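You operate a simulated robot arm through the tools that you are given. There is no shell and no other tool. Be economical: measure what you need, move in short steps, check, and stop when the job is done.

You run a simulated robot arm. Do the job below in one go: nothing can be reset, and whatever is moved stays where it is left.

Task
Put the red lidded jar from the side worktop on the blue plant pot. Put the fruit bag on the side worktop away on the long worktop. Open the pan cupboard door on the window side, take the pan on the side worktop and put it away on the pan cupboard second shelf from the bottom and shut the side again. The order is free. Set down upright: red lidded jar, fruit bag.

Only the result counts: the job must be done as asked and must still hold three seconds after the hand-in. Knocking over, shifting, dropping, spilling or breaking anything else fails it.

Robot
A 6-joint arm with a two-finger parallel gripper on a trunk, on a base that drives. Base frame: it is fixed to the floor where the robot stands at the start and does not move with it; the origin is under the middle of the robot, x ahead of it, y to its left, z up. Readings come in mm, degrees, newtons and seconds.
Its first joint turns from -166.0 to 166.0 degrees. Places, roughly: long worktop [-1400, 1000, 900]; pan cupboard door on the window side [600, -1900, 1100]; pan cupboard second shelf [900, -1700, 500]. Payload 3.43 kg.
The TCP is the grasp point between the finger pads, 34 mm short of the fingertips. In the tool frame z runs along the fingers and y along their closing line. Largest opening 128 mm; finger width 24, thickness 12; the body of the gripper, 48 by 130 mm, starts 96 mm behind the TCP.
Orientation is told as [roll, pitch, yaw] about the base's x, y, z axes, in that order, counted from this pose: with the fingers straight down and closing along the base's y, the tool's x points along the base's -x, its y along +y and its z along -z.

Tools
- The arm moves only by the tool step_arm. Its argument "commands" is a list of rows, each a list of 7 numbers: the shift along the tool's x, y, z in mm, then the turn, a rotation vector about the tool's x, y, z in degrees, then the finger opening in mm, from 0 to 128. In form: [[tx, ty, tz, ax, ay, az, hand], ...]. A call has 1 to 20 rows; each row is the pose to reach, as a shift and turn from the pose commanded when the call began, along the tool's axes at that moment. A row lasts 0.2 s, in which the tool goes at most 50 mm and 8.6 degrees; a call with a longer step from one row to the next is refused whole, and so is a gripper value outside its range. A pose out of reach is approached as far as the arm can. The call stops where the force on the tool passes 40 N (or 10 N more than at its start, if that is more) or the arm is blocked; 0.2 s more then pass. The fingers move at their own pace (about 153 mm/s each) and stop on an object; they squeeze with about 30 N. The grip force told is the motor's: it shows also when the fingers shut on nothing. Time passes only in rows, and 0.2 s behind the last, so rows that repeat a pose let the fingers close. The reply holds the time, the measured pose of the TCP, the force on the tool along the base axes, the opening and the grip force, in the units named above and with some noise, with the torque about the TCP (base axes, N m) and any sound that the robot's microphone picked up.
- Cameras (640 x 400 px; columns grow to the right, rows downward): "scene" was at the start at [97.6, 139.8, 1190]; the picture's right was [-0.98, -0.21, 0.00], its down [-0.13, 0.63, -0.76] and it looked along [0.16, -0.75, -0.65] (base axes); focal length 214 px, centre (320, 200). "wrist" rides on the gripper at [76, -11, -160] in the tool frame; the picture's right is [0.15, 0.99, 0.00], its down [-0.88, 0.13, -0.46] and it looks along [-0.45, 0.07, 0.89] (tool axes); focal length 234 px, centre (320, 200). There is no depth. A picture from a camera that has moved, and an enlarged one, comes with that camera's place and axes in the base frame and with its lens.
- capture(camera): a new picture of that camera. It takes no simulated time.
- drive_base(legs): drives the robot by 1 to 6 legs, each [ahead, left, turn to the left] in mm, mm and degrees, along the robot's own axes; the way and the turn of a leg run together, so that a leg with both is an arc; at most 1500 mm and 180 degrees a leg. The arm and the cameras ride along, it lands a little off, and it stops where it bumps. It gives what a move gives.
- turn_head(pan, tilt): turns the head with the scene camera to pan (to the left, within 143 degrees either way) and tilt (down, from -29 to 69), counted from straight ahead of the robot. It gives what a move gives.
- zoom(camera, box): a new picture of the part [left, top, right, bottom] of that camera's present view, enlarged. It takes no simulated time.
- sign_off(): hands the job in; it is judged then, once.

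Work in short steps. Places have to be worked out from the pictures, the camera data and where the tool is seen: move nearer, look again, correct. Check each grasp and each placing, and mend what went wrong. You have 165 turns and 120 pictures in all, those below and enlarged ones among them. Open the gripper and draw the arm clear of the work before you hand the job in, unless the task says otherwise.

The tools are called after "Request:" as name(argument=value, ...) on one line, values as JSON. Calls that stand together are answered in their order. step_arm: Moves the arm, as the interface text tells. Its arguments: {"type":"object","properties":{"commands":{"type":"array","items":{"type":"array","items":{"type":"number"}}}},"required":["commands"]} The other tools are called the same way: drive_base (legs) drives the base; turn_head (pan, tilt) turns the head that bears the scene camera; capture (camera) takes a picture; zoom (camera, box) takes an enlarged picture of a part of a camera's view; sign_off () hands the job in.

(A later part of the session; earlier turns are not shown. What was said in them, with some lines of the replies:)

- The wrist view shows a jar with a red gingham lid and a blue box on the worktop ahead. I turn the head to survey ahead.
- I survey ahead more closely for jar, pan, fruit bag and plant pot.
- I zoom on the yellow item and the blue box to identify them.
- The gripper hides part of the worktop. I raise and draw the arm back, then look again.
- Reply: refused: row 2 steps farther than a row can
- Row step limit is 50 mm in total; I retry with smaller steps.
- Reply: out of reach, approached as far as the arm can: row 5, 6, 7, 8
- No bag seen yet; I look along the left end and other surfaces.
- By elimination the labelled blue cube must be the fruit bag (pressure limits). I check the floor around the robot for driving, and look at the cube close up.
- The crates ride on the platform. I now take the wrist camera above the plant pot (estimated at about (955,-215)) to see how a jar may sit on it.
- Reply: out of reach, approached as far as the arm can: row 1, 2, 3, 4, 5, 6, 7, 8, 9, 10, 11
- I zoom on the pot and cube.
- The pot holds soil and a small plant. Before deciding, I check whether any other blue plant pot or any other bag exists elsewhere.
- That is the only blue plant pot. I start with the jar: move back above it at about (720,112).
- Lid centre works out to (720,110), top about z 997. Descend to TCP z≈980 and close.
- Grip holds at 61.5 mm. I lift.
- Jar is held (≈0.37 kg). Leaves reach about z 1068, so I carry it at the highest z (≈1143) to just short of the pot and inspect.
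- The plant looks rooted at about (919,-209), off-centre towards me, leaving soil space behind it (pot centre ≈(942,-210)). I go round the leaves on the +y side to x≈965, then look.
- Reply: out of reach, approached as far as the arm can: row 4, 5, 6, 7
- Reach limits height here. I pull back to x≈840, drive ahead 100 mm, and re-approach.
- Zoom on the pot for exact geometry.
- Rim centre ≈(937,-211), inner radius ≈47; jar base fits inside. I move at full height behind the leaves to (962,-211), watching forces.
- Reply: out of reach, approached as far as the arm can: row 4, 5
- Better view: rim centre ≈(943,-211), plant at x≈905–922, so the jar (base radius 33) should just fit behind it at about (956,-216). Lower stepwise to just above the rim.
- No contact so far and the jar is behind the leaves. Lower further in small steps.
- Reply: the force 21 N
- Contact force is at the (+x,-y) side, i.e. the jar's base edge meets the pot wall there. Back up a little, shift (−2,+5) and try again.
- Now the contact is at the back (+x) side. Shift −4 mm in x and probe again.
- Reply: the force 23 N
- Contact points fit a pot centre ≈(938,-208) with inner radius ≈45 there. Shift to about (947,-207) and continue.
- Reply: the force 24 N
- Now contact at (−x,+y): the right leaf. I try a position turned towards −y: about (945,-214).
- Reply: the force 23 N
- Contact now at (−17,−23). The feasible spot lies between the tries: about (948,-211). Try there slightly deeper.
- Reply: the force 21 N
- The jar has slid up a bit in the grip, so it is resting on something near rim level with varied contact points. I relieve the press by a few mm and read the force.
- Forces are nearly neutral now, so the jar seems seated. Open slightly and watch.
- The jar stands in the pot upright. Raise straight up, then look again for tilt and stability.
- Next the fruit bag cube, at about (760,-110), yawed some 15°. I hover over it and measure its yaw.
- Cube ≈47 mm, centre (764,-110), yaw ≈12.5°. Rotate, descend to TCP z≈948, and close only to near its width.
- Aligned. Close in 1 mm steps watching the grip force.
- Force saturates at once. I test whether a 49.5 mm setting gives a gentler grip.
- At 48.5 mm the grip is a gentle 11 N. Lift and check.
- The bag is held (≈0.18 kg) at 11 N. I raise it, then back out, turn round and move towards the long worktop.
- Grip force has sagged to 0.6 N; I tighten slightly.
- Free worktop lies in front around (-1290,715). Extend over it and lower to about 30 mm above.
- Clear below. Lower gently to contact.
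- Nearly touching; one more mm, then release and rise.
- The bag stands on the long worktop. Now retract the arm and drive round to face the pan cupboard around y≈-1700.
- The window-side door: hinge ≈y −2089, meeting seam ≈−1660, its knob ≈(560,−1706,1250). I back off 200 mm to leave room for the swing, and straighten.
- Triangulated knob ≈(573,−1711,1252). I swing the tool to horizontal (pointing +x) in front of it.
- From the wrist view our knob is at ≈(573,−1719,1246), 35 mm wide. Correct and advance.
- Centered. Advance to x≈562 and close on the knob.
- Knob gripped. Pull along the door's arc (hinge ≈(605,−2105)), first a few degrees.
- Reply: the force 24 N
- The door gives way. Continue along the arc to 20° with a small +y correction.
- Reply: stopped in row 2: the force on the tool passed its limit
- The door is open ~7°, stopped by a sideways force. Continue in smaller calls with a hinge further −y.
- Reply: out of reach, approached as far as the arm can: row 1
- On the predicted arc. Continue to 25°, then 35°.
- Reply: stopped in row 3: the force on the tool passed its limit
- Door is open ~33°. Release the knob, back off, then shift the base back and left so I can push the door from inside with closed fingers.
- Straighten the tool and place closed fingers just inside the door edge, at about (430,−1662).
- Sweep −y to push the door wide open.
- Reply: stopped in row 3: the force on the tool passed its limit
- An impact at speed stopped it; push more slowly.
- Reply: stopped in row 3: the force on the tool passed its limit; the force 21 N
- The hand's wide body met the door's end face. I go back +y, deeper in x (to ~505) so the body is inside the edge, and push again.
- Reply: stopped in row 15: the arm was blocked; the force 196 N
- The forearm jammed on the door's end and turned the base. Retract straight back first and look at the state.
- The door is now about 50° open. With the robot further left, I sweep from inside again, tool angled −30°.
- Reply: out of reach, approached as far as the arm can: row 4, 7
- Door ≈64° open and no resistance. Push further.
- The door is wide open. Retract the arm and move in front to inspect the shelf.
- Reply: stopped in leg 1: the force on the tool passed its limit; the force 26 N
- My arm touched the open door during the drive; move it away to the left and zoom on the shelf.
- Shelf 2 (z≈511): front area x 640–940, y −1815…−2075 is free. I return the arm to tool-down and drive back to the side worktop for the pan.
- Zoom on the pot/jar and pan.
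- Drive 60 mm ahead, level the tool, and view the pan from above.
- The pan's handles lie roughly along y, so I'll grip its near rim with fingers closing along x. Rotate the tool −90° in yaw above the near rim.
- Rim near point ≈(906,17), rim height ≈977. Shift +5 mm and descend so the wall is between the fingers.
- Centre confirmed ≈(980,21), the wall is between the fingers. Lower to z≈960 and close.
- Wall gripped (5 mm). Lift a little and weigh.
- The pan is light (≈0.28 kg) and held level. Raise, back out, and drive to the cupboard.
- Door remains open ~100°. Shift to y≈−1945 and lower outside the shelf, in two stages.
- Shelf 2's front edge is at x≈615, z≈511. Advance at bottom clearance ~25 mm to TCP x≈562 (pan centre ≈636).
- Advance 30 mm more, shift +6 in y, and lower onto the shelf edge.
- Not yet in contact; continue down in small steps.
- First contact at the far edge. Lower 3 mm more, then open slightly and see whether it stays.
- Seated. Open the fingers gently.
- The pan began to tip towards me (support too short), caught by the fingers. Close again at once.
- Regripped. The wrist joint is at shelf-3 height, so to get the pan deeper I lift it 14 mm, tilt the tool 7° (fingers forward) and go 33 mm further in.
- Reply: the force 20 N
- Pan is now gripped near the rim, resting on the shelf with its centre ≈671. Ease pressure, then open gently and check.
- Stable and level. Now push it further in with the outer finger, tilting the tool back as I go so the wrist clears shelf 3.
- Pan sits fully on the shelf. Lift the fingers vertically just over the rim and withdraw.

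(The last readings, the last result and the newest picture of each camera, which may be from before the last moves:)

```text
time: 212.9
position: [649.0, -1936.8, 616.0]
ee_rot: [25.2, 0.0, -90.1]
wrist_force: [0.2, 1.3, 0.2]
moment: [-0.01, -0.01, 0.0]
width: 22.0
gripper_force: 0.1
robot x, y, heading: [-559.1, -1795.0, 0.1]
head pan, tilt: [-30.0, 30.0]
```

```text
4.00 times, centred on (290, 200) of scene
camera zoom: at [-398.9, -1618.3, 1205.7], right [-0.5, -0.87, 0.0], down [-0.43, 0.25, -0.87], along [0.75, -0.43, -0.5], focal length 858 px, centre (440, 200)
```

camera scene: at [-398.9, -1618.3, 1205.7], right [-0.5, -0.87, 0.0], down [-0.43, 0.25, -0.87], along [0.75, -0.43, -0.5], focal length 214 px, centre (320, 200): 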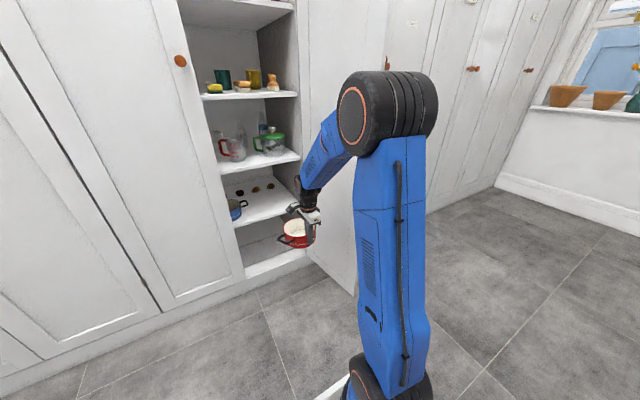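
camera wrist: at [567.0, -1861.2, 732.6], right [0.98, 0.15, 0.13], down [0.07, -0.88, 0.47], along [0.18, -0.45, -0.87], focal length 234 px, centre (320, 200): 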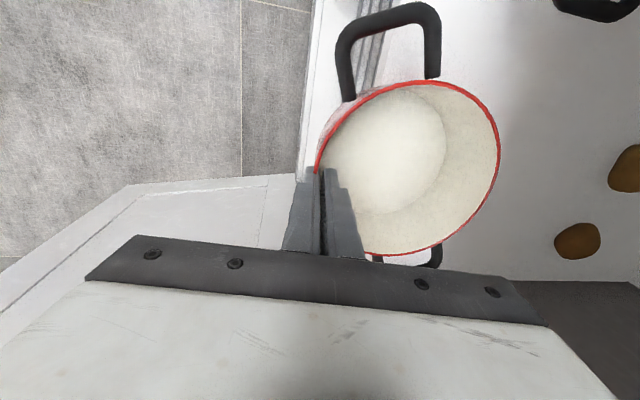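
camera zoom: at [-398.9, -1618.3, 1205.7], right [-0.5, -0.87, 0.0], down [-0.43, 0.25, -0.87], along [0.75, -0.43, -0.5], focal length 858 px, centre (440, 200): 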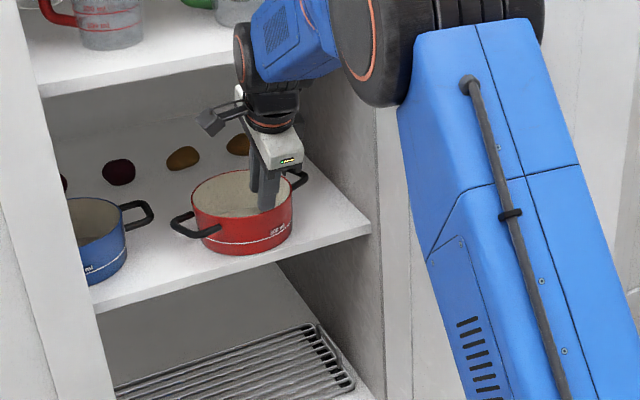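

Tips now just above the rim. Withdraw towards me.

Request:
step_arm(commands=[[0, 2, -4, 0, 0, 0, 22], [0, -7, -8, 0, 0, 0, 22], [0, -16, -12, 0, 0, 0, 22], [0, -34, -21, 0, 0, 0, 22], [0, -70, -38, 0, 0, 0, 22], [0, -106, -55, 0, 0, 0, 22], [0, -145, -70, 0, 0, 0, 22], [0, -185, -85, 0, 0, 0, 22], [0, -225, -100, 0, 0, 0, 22]])

Request:
zoom(camera="scene", box=[190, 120, 370, 300])

```text
time: 214.9
position: [400.6, -1937.0, 609.5]
ee_rot: [25.1, 0.1, -89.9]
wrist_force: [0.7, -0.6, -0.6]
moment: [-0.02, -0.01, -0.01]
width: 21.9
gripper_force: 0.1
robot x, y, heading: [-556.1, -1793.0, 0.1]
head pan, tilt: [-30.0, 30.0]
```

```text
2.22 times, centred on (280, 210) of scene
camera zoom: at [-398.7, -1618.3, 1205.7], right [-0.5, -0.87, 0.0], down [-0.43, 0.25, -0.87], along [0.75, -0.43, -0.5], focal length 477 px, centre (409, 178)
```

zoom: 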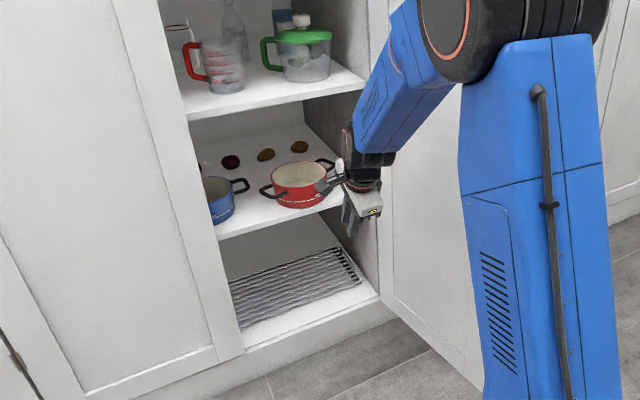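

The pan is on shelf 2. Now close the door: raise the arm with the tool horizontal and drawn in, so that I can drive round to the outer side of the open door.

Request:
step_arm(commands=[[4, -5, -42, -6.5, 0, 0, 10], [8, -10, -84, -13, 0, 0, 0], [12, -15, -126, -19.5, 0, 0, 0], [16, -20, -168, -26, 0, 0, 0], [20, -25, -211, -32.5, 0, 0, 0], [24, -30, -253, -39, 0, 0, 0], [28, -35, -295, -45.5, 0, 0, 0], [32, -40, -337, -52, 0, 0, 0], [36, -45, -379, -58.5, 0, 0, 0], [38, -50, -421, -65, 0, 0, 0], [38, -52, -460, -65, 0, 0, 0]])

```text
time: 217.3
position: [161.2, -1899.0, 1003.8]
ee_rot: [90.2, 0.0, -90.1]
wrist_force: [0.4, -0.1, -0.7]
moment: [0.0, 0.0, -0.01]
width: 0.0
gripper_force: 30.2
robot x, y, heading: [-559.7, -1799.3, 0.2]
head pan, tilt: [-30.0, 30.0]
```

Tool horizontal at (161,−1899,1004). Drive: turn right, go ahead, turn back left, staying clear of the door edge at ≈(191,−2204).

Request:
drive_base(legs=[[0, 0, -90], [680, 0, 0], [0, 0, 90]])

Request:
turn_head(pan=15, tilt=20)

Request:
capture(camera="scene")

```text
time: 225.8
position: [-640.0, -3184.8, 1003.8]
ee_rot: [90.1, 0.1, -176.1]
wrist_force: [1.2, -1.0, 0.2]
moment: [0.02, -0.04, 0.03]
width: 0.0
gripper_force: 29.4
robot x, y, heading: [-581.6, -2460.5, -86.2]
head pan, tilt: [-30.0, 30.0]
stopped in leg 3: the robot was blocked; the commanded pose is now the measured one
```

```text
time: 226.9
position: [-640.1, -3185.7, 1003.0]
ee_rot: [90.2, 0.2, -176.0]
wrist_force: [-0.8, -0.4, -0.1]
moment: [-0.01, 0.01, 0.01]
width: 0.0
gripper_force: 30.4
robot x, y, heading: [-583.2, -2463.5, -86.1]
head pan, tilt: [15.0, 20.0]
```

```text
17 pictures are left
camera scene: at [-329.9, -2610.5, 1221.8], right [-0.95, -0.32, 0.0], down [-0.11, 0.32, -0.94], along [0.3, -0.89, -0.34], focal length 214 px, centre (320, 200)
```

scene: 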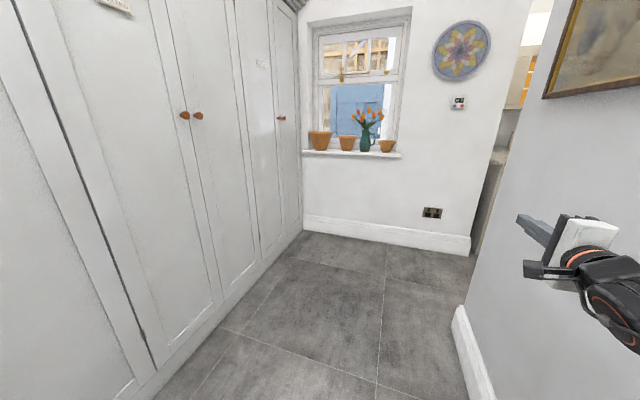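

Turning was blocked near the wall corner on that side. Strafe left (+x) 220 mm first, then turn left; the arm stays south of the door.

Request:
drive_base(legs=[[0, 220, 0], [0, 0, 86]])

Request:
turn_head(pan=10, tilt=25)

Request:
capture(camera="scene")

```text
time: 232.2
position: [352.9, -2552.5, 1003.3]
ee_rot: [90.1, 0.2, -90.2]
wrist_force: [-0.1, 0.7, -0.2]
moment: [0.01, 0.01, -0.03]
width: 0.3
gripper_force: 30.1
robot x, y, heading: [-364.8, -2446.6, -0.6]
head pan, tilt: [15.0, 20.0]
```

```text
time: 232.9
position: [352.7, -2553.4, 1004.4]
ee_rot: [90.1, 0.1, -90.2]
wrist_force: [0.1, 0.3, -0.8]
moment: [0.01, -0.02, 0.01]
width: 0.0
gripper_force: 30.0
robot x, y, heading: [-366.4, -2444.1, -0.4]
head pan, tilt: [10.0, 25.0]
```

```text
16 pictures are left
camera scene: at [-193.1, -2207.1, 1213.7], right [0.17, -0.99, 0.0], down [-0.42, -0.07, -0.91], along [0.89, 0.15, -0.42], focal length 214 px, centre (320, 200)
```

scene: 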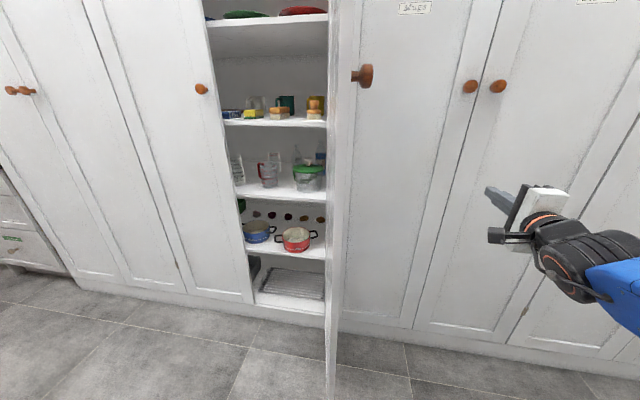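

I see the outer face edge-on. Move the closed fingers to the south of the door's free end, yawed 60°.

Request:
step_arm(commands=[[33, 0, -19, 0, 7.5, 0, 0], [65, 0, -38, 0, 15, 0, 0], [98, 0, -57, 0, 22.5, 0, 0], [131, 0, -76, 0, 30, 0, 0], [164, 0, -95, 0, 37.5, 0, 0], [196, 0, -115, 0, 45, 0, 0], [229, 0, -134, 0, 52.5, 0, 0], [262, 0, -153, 0, 60, 0, 0]])

Request:
capture(camera="scene")

```text
time: 234.7
position: [201.8, -2290.9, 1000.9]
ee_rot: [90.1, 0.0, -30.1]
wrist_force: [0.7, 0.0, -0.2]
moment: [-0.04, -0.01, 0.0]
width: 0.3
gripper_force: 29.4
robot x, y, heading: [-364.1, -2446.2, -0.3]
head pan, tilt: [10.0, 25.0]
```

```text
15 pictures are left
camera scene: at [-193.1, -2207.1, 1213.7], right [0.17, -0.99, 0.0], down [-0.42, -0.07, -0.91], along [0.89, 0.15, -0.42], focal length 214 px, centre (320, 200)
```

scene: 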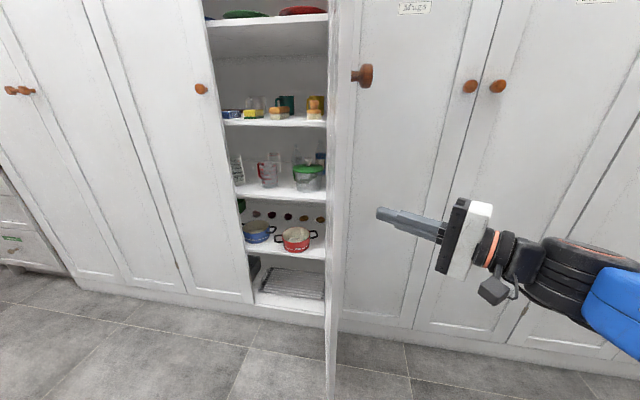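

Push +y along the closing arc towards 60°.

Request:
step_arm(commands=[[8, 0, 16, 0, 0, 0, 0], [16, 0, 32, 0, 0, 0, 0], [25, 0, 48, 0, 0, 0, 0], [33, 0, 63, 0, 0, 0, 0], [41, 0, 78, 0, -0.5, 0, 0], [49, 0, 93, 0, -1, 0, 0], [57, 0, 108, 0, -1.5, 0, 0], [65, 0, 123, 0, -2, 0, 0], [74, 0, 141, 0, -3, 0, 0], [82, 0, 159, 0, -4, 0, 0], [91, 0, 178, 0, -5, 0, 0], [99, 0, 196, 0, -6.5, 0, 0], [107, 0, 214, 0, -8, 0, 0], [111, 0, 234, 0, -9, 0, 0], [115, 0, 254, 0, -10, 0, 0], [119, 0, 274, 0, -11.5, 0, 0], [123, 0, 294, 0, -13, 0, 0], [127, 0, 313, 0, -14, 0, 0]])

Request:
capture(camera="scene")

```text
time: 238.5
position: [332.6, -2034.3, 1030.4]
ee_rot: [88.8, 0.0, -38.0]
wrist_force: [-0.9, -0.2, 0.8]
moment: [-0.06, 0.09, 0.0]
width: 0.0
gripper_force: 30.4
out of reach, approached as far as the arm can: row 11, 12, 13, 14, 15, 16, 17, 18
robot x, y, heading: [-365.8, -2445.6, -0.3]
head pan, tilt: [10.0, 25.0]
```

```text
14 pictures are left
camera scene: at [-193.3, -2207.4, 1213.8], right [0.17, -0.99, 0.0], down [-0.42, -0.07, -0.91], along [0.89, 0.15, -0.42], focal length 214 px, centre (320, 200)
```

scene: 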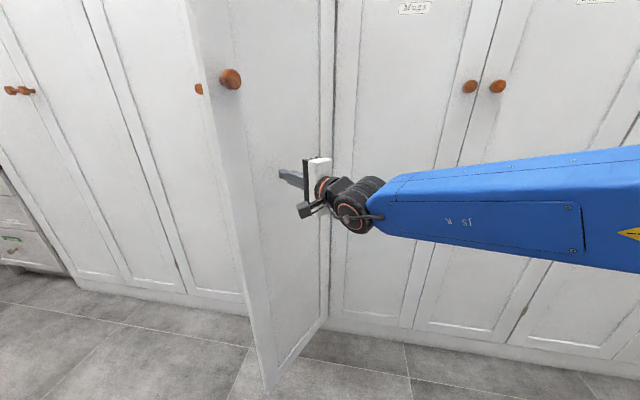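

The door is at about 65°. I strafe the base 150 mm left, letting the fingers push it gently on, to regain reach.

Request:
drive_base(legs=[[0, 150, 0]])

```text
time: 239.9
position: [331.9, -1879.9, 1029.2]
ee_rot: [88.6, 0.0, -37.9]
wrist_force: [0.5, -0.4, 0.3]
moment: [0.0, 0.03, -0.01]
width: 0.2
gripper_force: 29.4
robot x, y, heading: [-365.7, -2293.2, 0.1]
head pan, tilt: [10.0, 25.0]
```

Continue the closing arc with the arm to ≈3°.

Request:
step_arm(commands=[[0, 0, 17, 0, -2.5, 0, 0], [0, 0, 34, 0, -5, 0, 0], [0, 0, 51, 0, -7.5, 0, 0], [-1, 0, 68, 0, -10, 0, 0], [-1, 0, 85, 0, -12, 0, 0], [-8, 0, 100, 0, -14, 0, 0], [-15, 0, 115, 0, -16, 0, 0], [-22, 0, 130, 0, -17.5, 0, 0], [-29, 0, 145, 0, -19, 0, 0], [-36, 0, 160, 0, -20.5, 0, 0], [-43, 0, 174, 0, -22, 0, 0], [-53, 0, 186, 0, -23, 0, 0], [-63, 0, 198, 0, -24, 0, 0], [-73, 0, 210, 0, -25, 0, 0], [-83, 0, 222, 0, -26, 0, 0], [-93, 0, 234, 0, -27, 0, 0]])

Request:
capture(camera="scene")

```text
time: 243.3
position: [564.8, -1863.1, 1067.7]
ee_rot: [85.8, -0.1, -50.5]
wrist_force: [-0.4, -0.5, 0.3]
moment: [0.0, 0.01, -0.02]
width: 0.0
gripper_force: 29.5
out of reach, approached as far as the arm can: row 1, 2, 3, 4, 5, 6, 7, 8, 9, 10, 11, 12, 13, 14, 15, 16
robot x, y, heading: [-366.8, -2297.5, -0.3]
head pan, tilt: [10.0, 25.0]
```

```text
13 pictures are left
camera scene: at [-193.4, -2056.8, 1213.7], right [0.17, -0.98, 0.0], down [-0.42, -0.07, -0.91], along [0.89, 0.16, -0.42], focal length 214 px, centre (320, 200)
```

scene: 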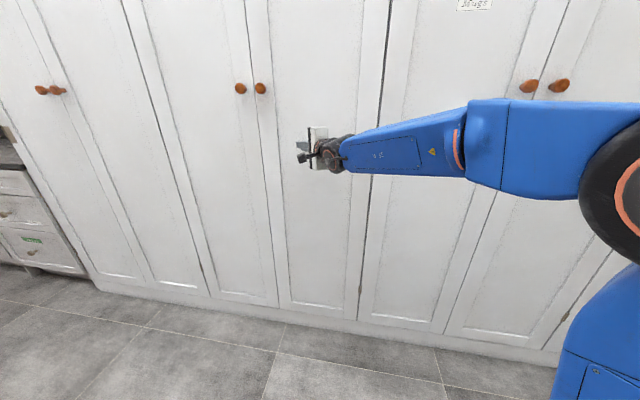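

Looks nearly shut; zoom on the seam.

Request:
zoom(camera="scene", box=[200, 50, 300, 130])

Request:
zoom(camera="scene", box=[220, 240, 340, 330])

```text
5.00 times, centred on (250, 90) of scene
camera zoom: at [-193.4, -2056.8, 1213.7], right [0.17, -0.98, 0.0], down [-0.42, -0.07, -0.91], along [0.89, 0.16, -0.42], focal length 1072 px, centre (670, 750)
```

zoom: 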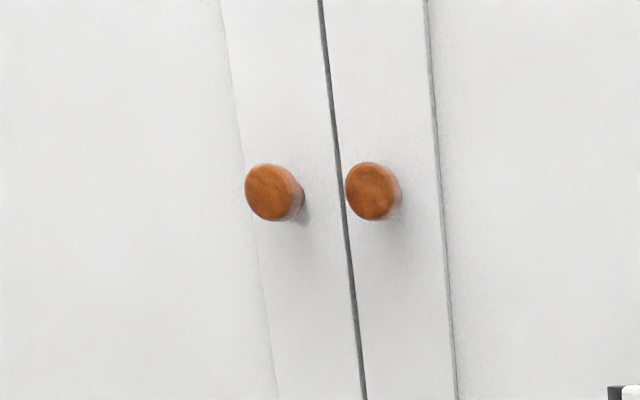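

```text
4.44 times, centred on (280, 285) of scene
camera zoom: at [-193.4, -2056.8, 1213.7], right [0.17, -0.98, 0.0], down [-0.42, -0.07, -0.91], along [0.89, 0.16, -0.42], focal length 953 px, centre (498, -178)
```

zoom: 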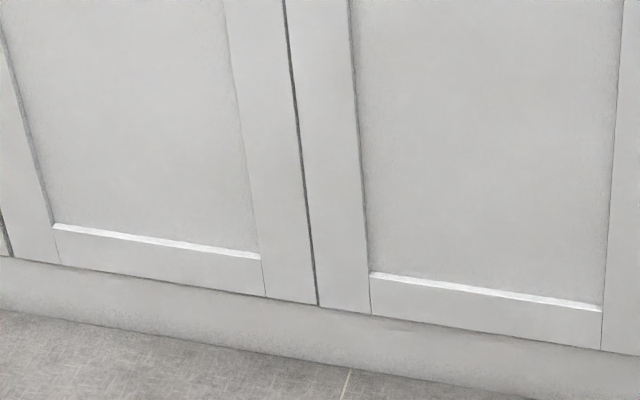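

Flush. A gentle extra push to make sure it is fully shut.

Request:
step_arm(commands=[[-2, 0, 3, 0, 0, 0, 0], [-4, 0, 5, 0, 0, 0, 0], [-6, 0, 8, 0, 0, 0, 0], [-8, 0, 10, 0, 0, 0, 0]])

```text
time: 244.3
position: [577.3, -1862.0, 1059.7]
ee_rot: [85.8, -0.1, -50.5]
wrist_force: [0.0, -0.2, 1.2]
moment: [-0.01, 0.02, 0.04]
width: 0.0
gripper_force: 29.5
robot x, y, heading: [-363.7, -2296.8, 0.0]
head pan, tilt: [10.0, 25.0]
```

Request:
step_arm(commands=[[-2, 0, 3, 0, 0, 0, 0], [-4, 0, 5, 0, 0, 0, 0], [-6, 0, 8, 0, 0, 0, 0], [-8, 0, 10, 0, 0, 0, 0], [-10, 0, 12, 0, 0, 0, 0]])

```text
time: 244.7
position: [578.3, -1863.1, 1061.5]
ee_rot: [85.8, -0.2, -50.2]
wrist_force: [-13.5, -6.1, 1.4]
moment: [-0.15, -0.05, -0.03]
width: 0.1
gripper_force: 30.4
robot x, y, heading: [-366.0, -2295.4, -0.1]
head pan, tilt: [10.0, 25.0]
stopped in row 2: the force on the tool passed its limit (the readings are from after the stop); the commanded pose is now the measured one
```

Door is firmly shut. Retract the arm, then go and recheck the jar.

Request:
step_arm(commands=[[20, 0, -25, 0, 0, 0, 20], [45, 0, -55, 0, 0, 0, 40], [70, 0, -85, 0, 0, 0, 40], [95, 0, -115, 0, 0, 0, 40], [120, 0, -145, 0, 0, 0, 40], [120, 0, -185, 0, 0, 0, 40], [120, 0, -225, 0, 0, 0, 40]])

Request:
capture(camera="scene")

```text
time: 246.3
position: [366.7, -1958.8, 1094.8]
ee_rot: [85.1, 0.1, -47.7]
wrist_force: [-0.2, 1.3, 0.5]
moment: [0.02, -0.01, 0.03]
width: 40.0
gripper_force: 0.0
out of reach, approached as far as the arm can: row 2, 3, 4, 5, 6, 7
robot x, y, heading: [-365.0, -2295.2, -0.1]
head pan, tilt: [10.0, 25.0]
```

```text
10 pictures are left
camera scene: at [-193.8, -2056.8, 1213.6], right [0.17, -0.98, 0.0], down [-0.42, -0.07, -0.91], along [0.89, 0.16, -0.42], focal length 214 px, centre (320, 200)
```

scene: 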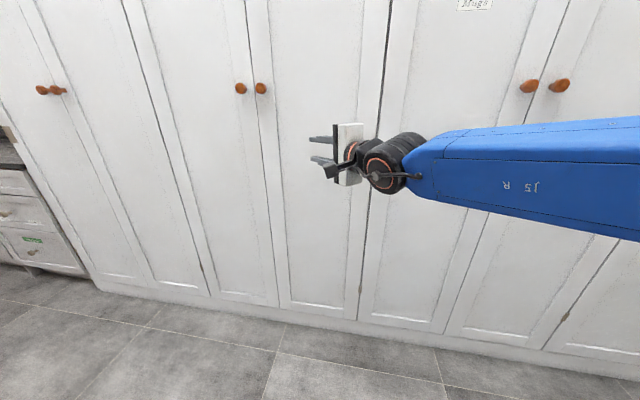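

Drive back towards the side worktop to inspect the jar.

Request:
drive_base(legs=[[-100, 0, 0], [0, 1100, 0], [0, 1100, 0], [250, 0, 0]])

Request:
turn_head(pan=-15, tilt=10)

Request:
capture(camera="scene")

```text
time: 259.3
position: [496.7, 244.7, 1095.4]
ee_rot: [85.0, 0.2, -46.1]
wrist_force: [0.4, 0.1, -0.7]
moment: [0.02, 0.01, 0.02]
width: 39.5
gripper_force: 0.1
robot x, y, heading: [-226.6, -114.8, 1.7]
head pan, tilt: [10.0, 25.0]
```

```text
time: 260.1
position: [495.9, 243.4, 1095.1]
ee_rot: [85.2, 0.1, -46.0]
wrist_force: [0.5, -0.2, 0.3]
moment: [0.02, 0.0, 0.01]
width: 39.9
gripper_force: 0.0
robot x, y, heading: [-223.2, -113.9, 1.7]
head pan, tilt: [-15.0, 10.0]
```

```text
9 pictures are left
camera scene: at [-61.7, 89.0, 1238.0], right [-0.23, -0.97, 0.0], down [-0.17, 0.04, -0.98], along [0.96, -0.23, -0.17], focal length 214 px, centre (320, 200)
```

scene: 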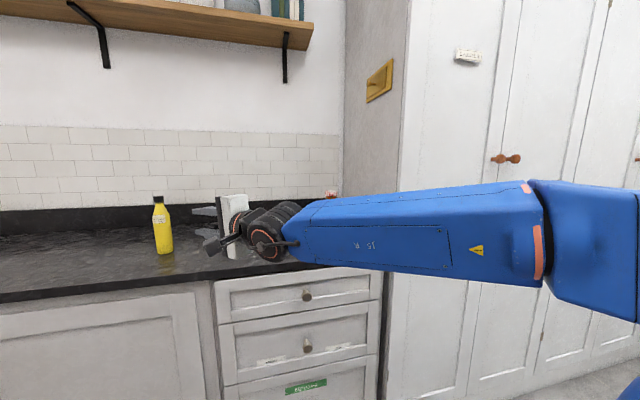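

The forearm hides the jar; lower the arm 170 mm (still clear of the worktop) and zoom.

Request:
step_arm(commands=[[0, -40, -15, 0, 0, 0, 40], [0, -80, -30, 0, 0, 0, 40], [0, -120, -45, 0, 0, 0, 40], [0, -160, -45, 0, 0, 0, 40], [0, -200, -45, 0, 0, 0, 40]])

Request:
zoom(camera="scene", box=[270, 140, 410, 240])

```text
time: 261.4
position: [462.7, 180.4, 901.0]
ee_rot: [84.8, 0.3, -45.2]
wrist_force: [-0.4, 0.1, -0.7]
moment: [0.0, -0.02, -0.01]
width: 40.2
gripper_force: 0.1
out of reach, approached as far as the arm can: row 2, 3, 4, 5
robot x, y, heading: [-222.5, -114.7, 1.6]
head pan, tilt: [-15.0, 10.0]
```

```text
4.00 times, centred on (340, 190) of scene
camera zoom: at [-61.8, 88.8, 1238.1], right [-0.23, -0.97, 0.0], down [-0.17, 0.04, -0.98], along [0.96, -0.23, -0.17], focal length 858 px, centre (240, 240)
```

zoom: 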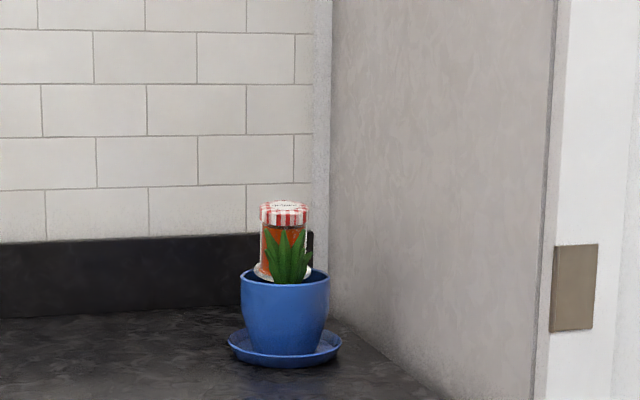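

The jar stands upright in the pot, the bag is on the long worktop, the pan is on shelf 2 and the door is shut. The arm is clear and the gripper open, so I hand in.

Request:
sign_off()

```text
The job is handed in.
```

I handed the job in with all three parts done; no verdict came back:
- **Red lidded jar:** it stands upright in the blue plant pot, beside the plant.
- **Fruit bag:** it is upright on the long worktop. I took it to be the blue labelled cube, because no other bag was in sight.
- **Pan:** it is on the pan cupboard's second shelf from the bottom, and the window-side door is shut.

Two things happened on the way. The arm jammed against the open door and the closed one beside it at about 190 N while I was opening the cupboard. The pan also tipped at the shelf edge, and the fingers caught it. I saw no damage and nothing out of place afterwards.
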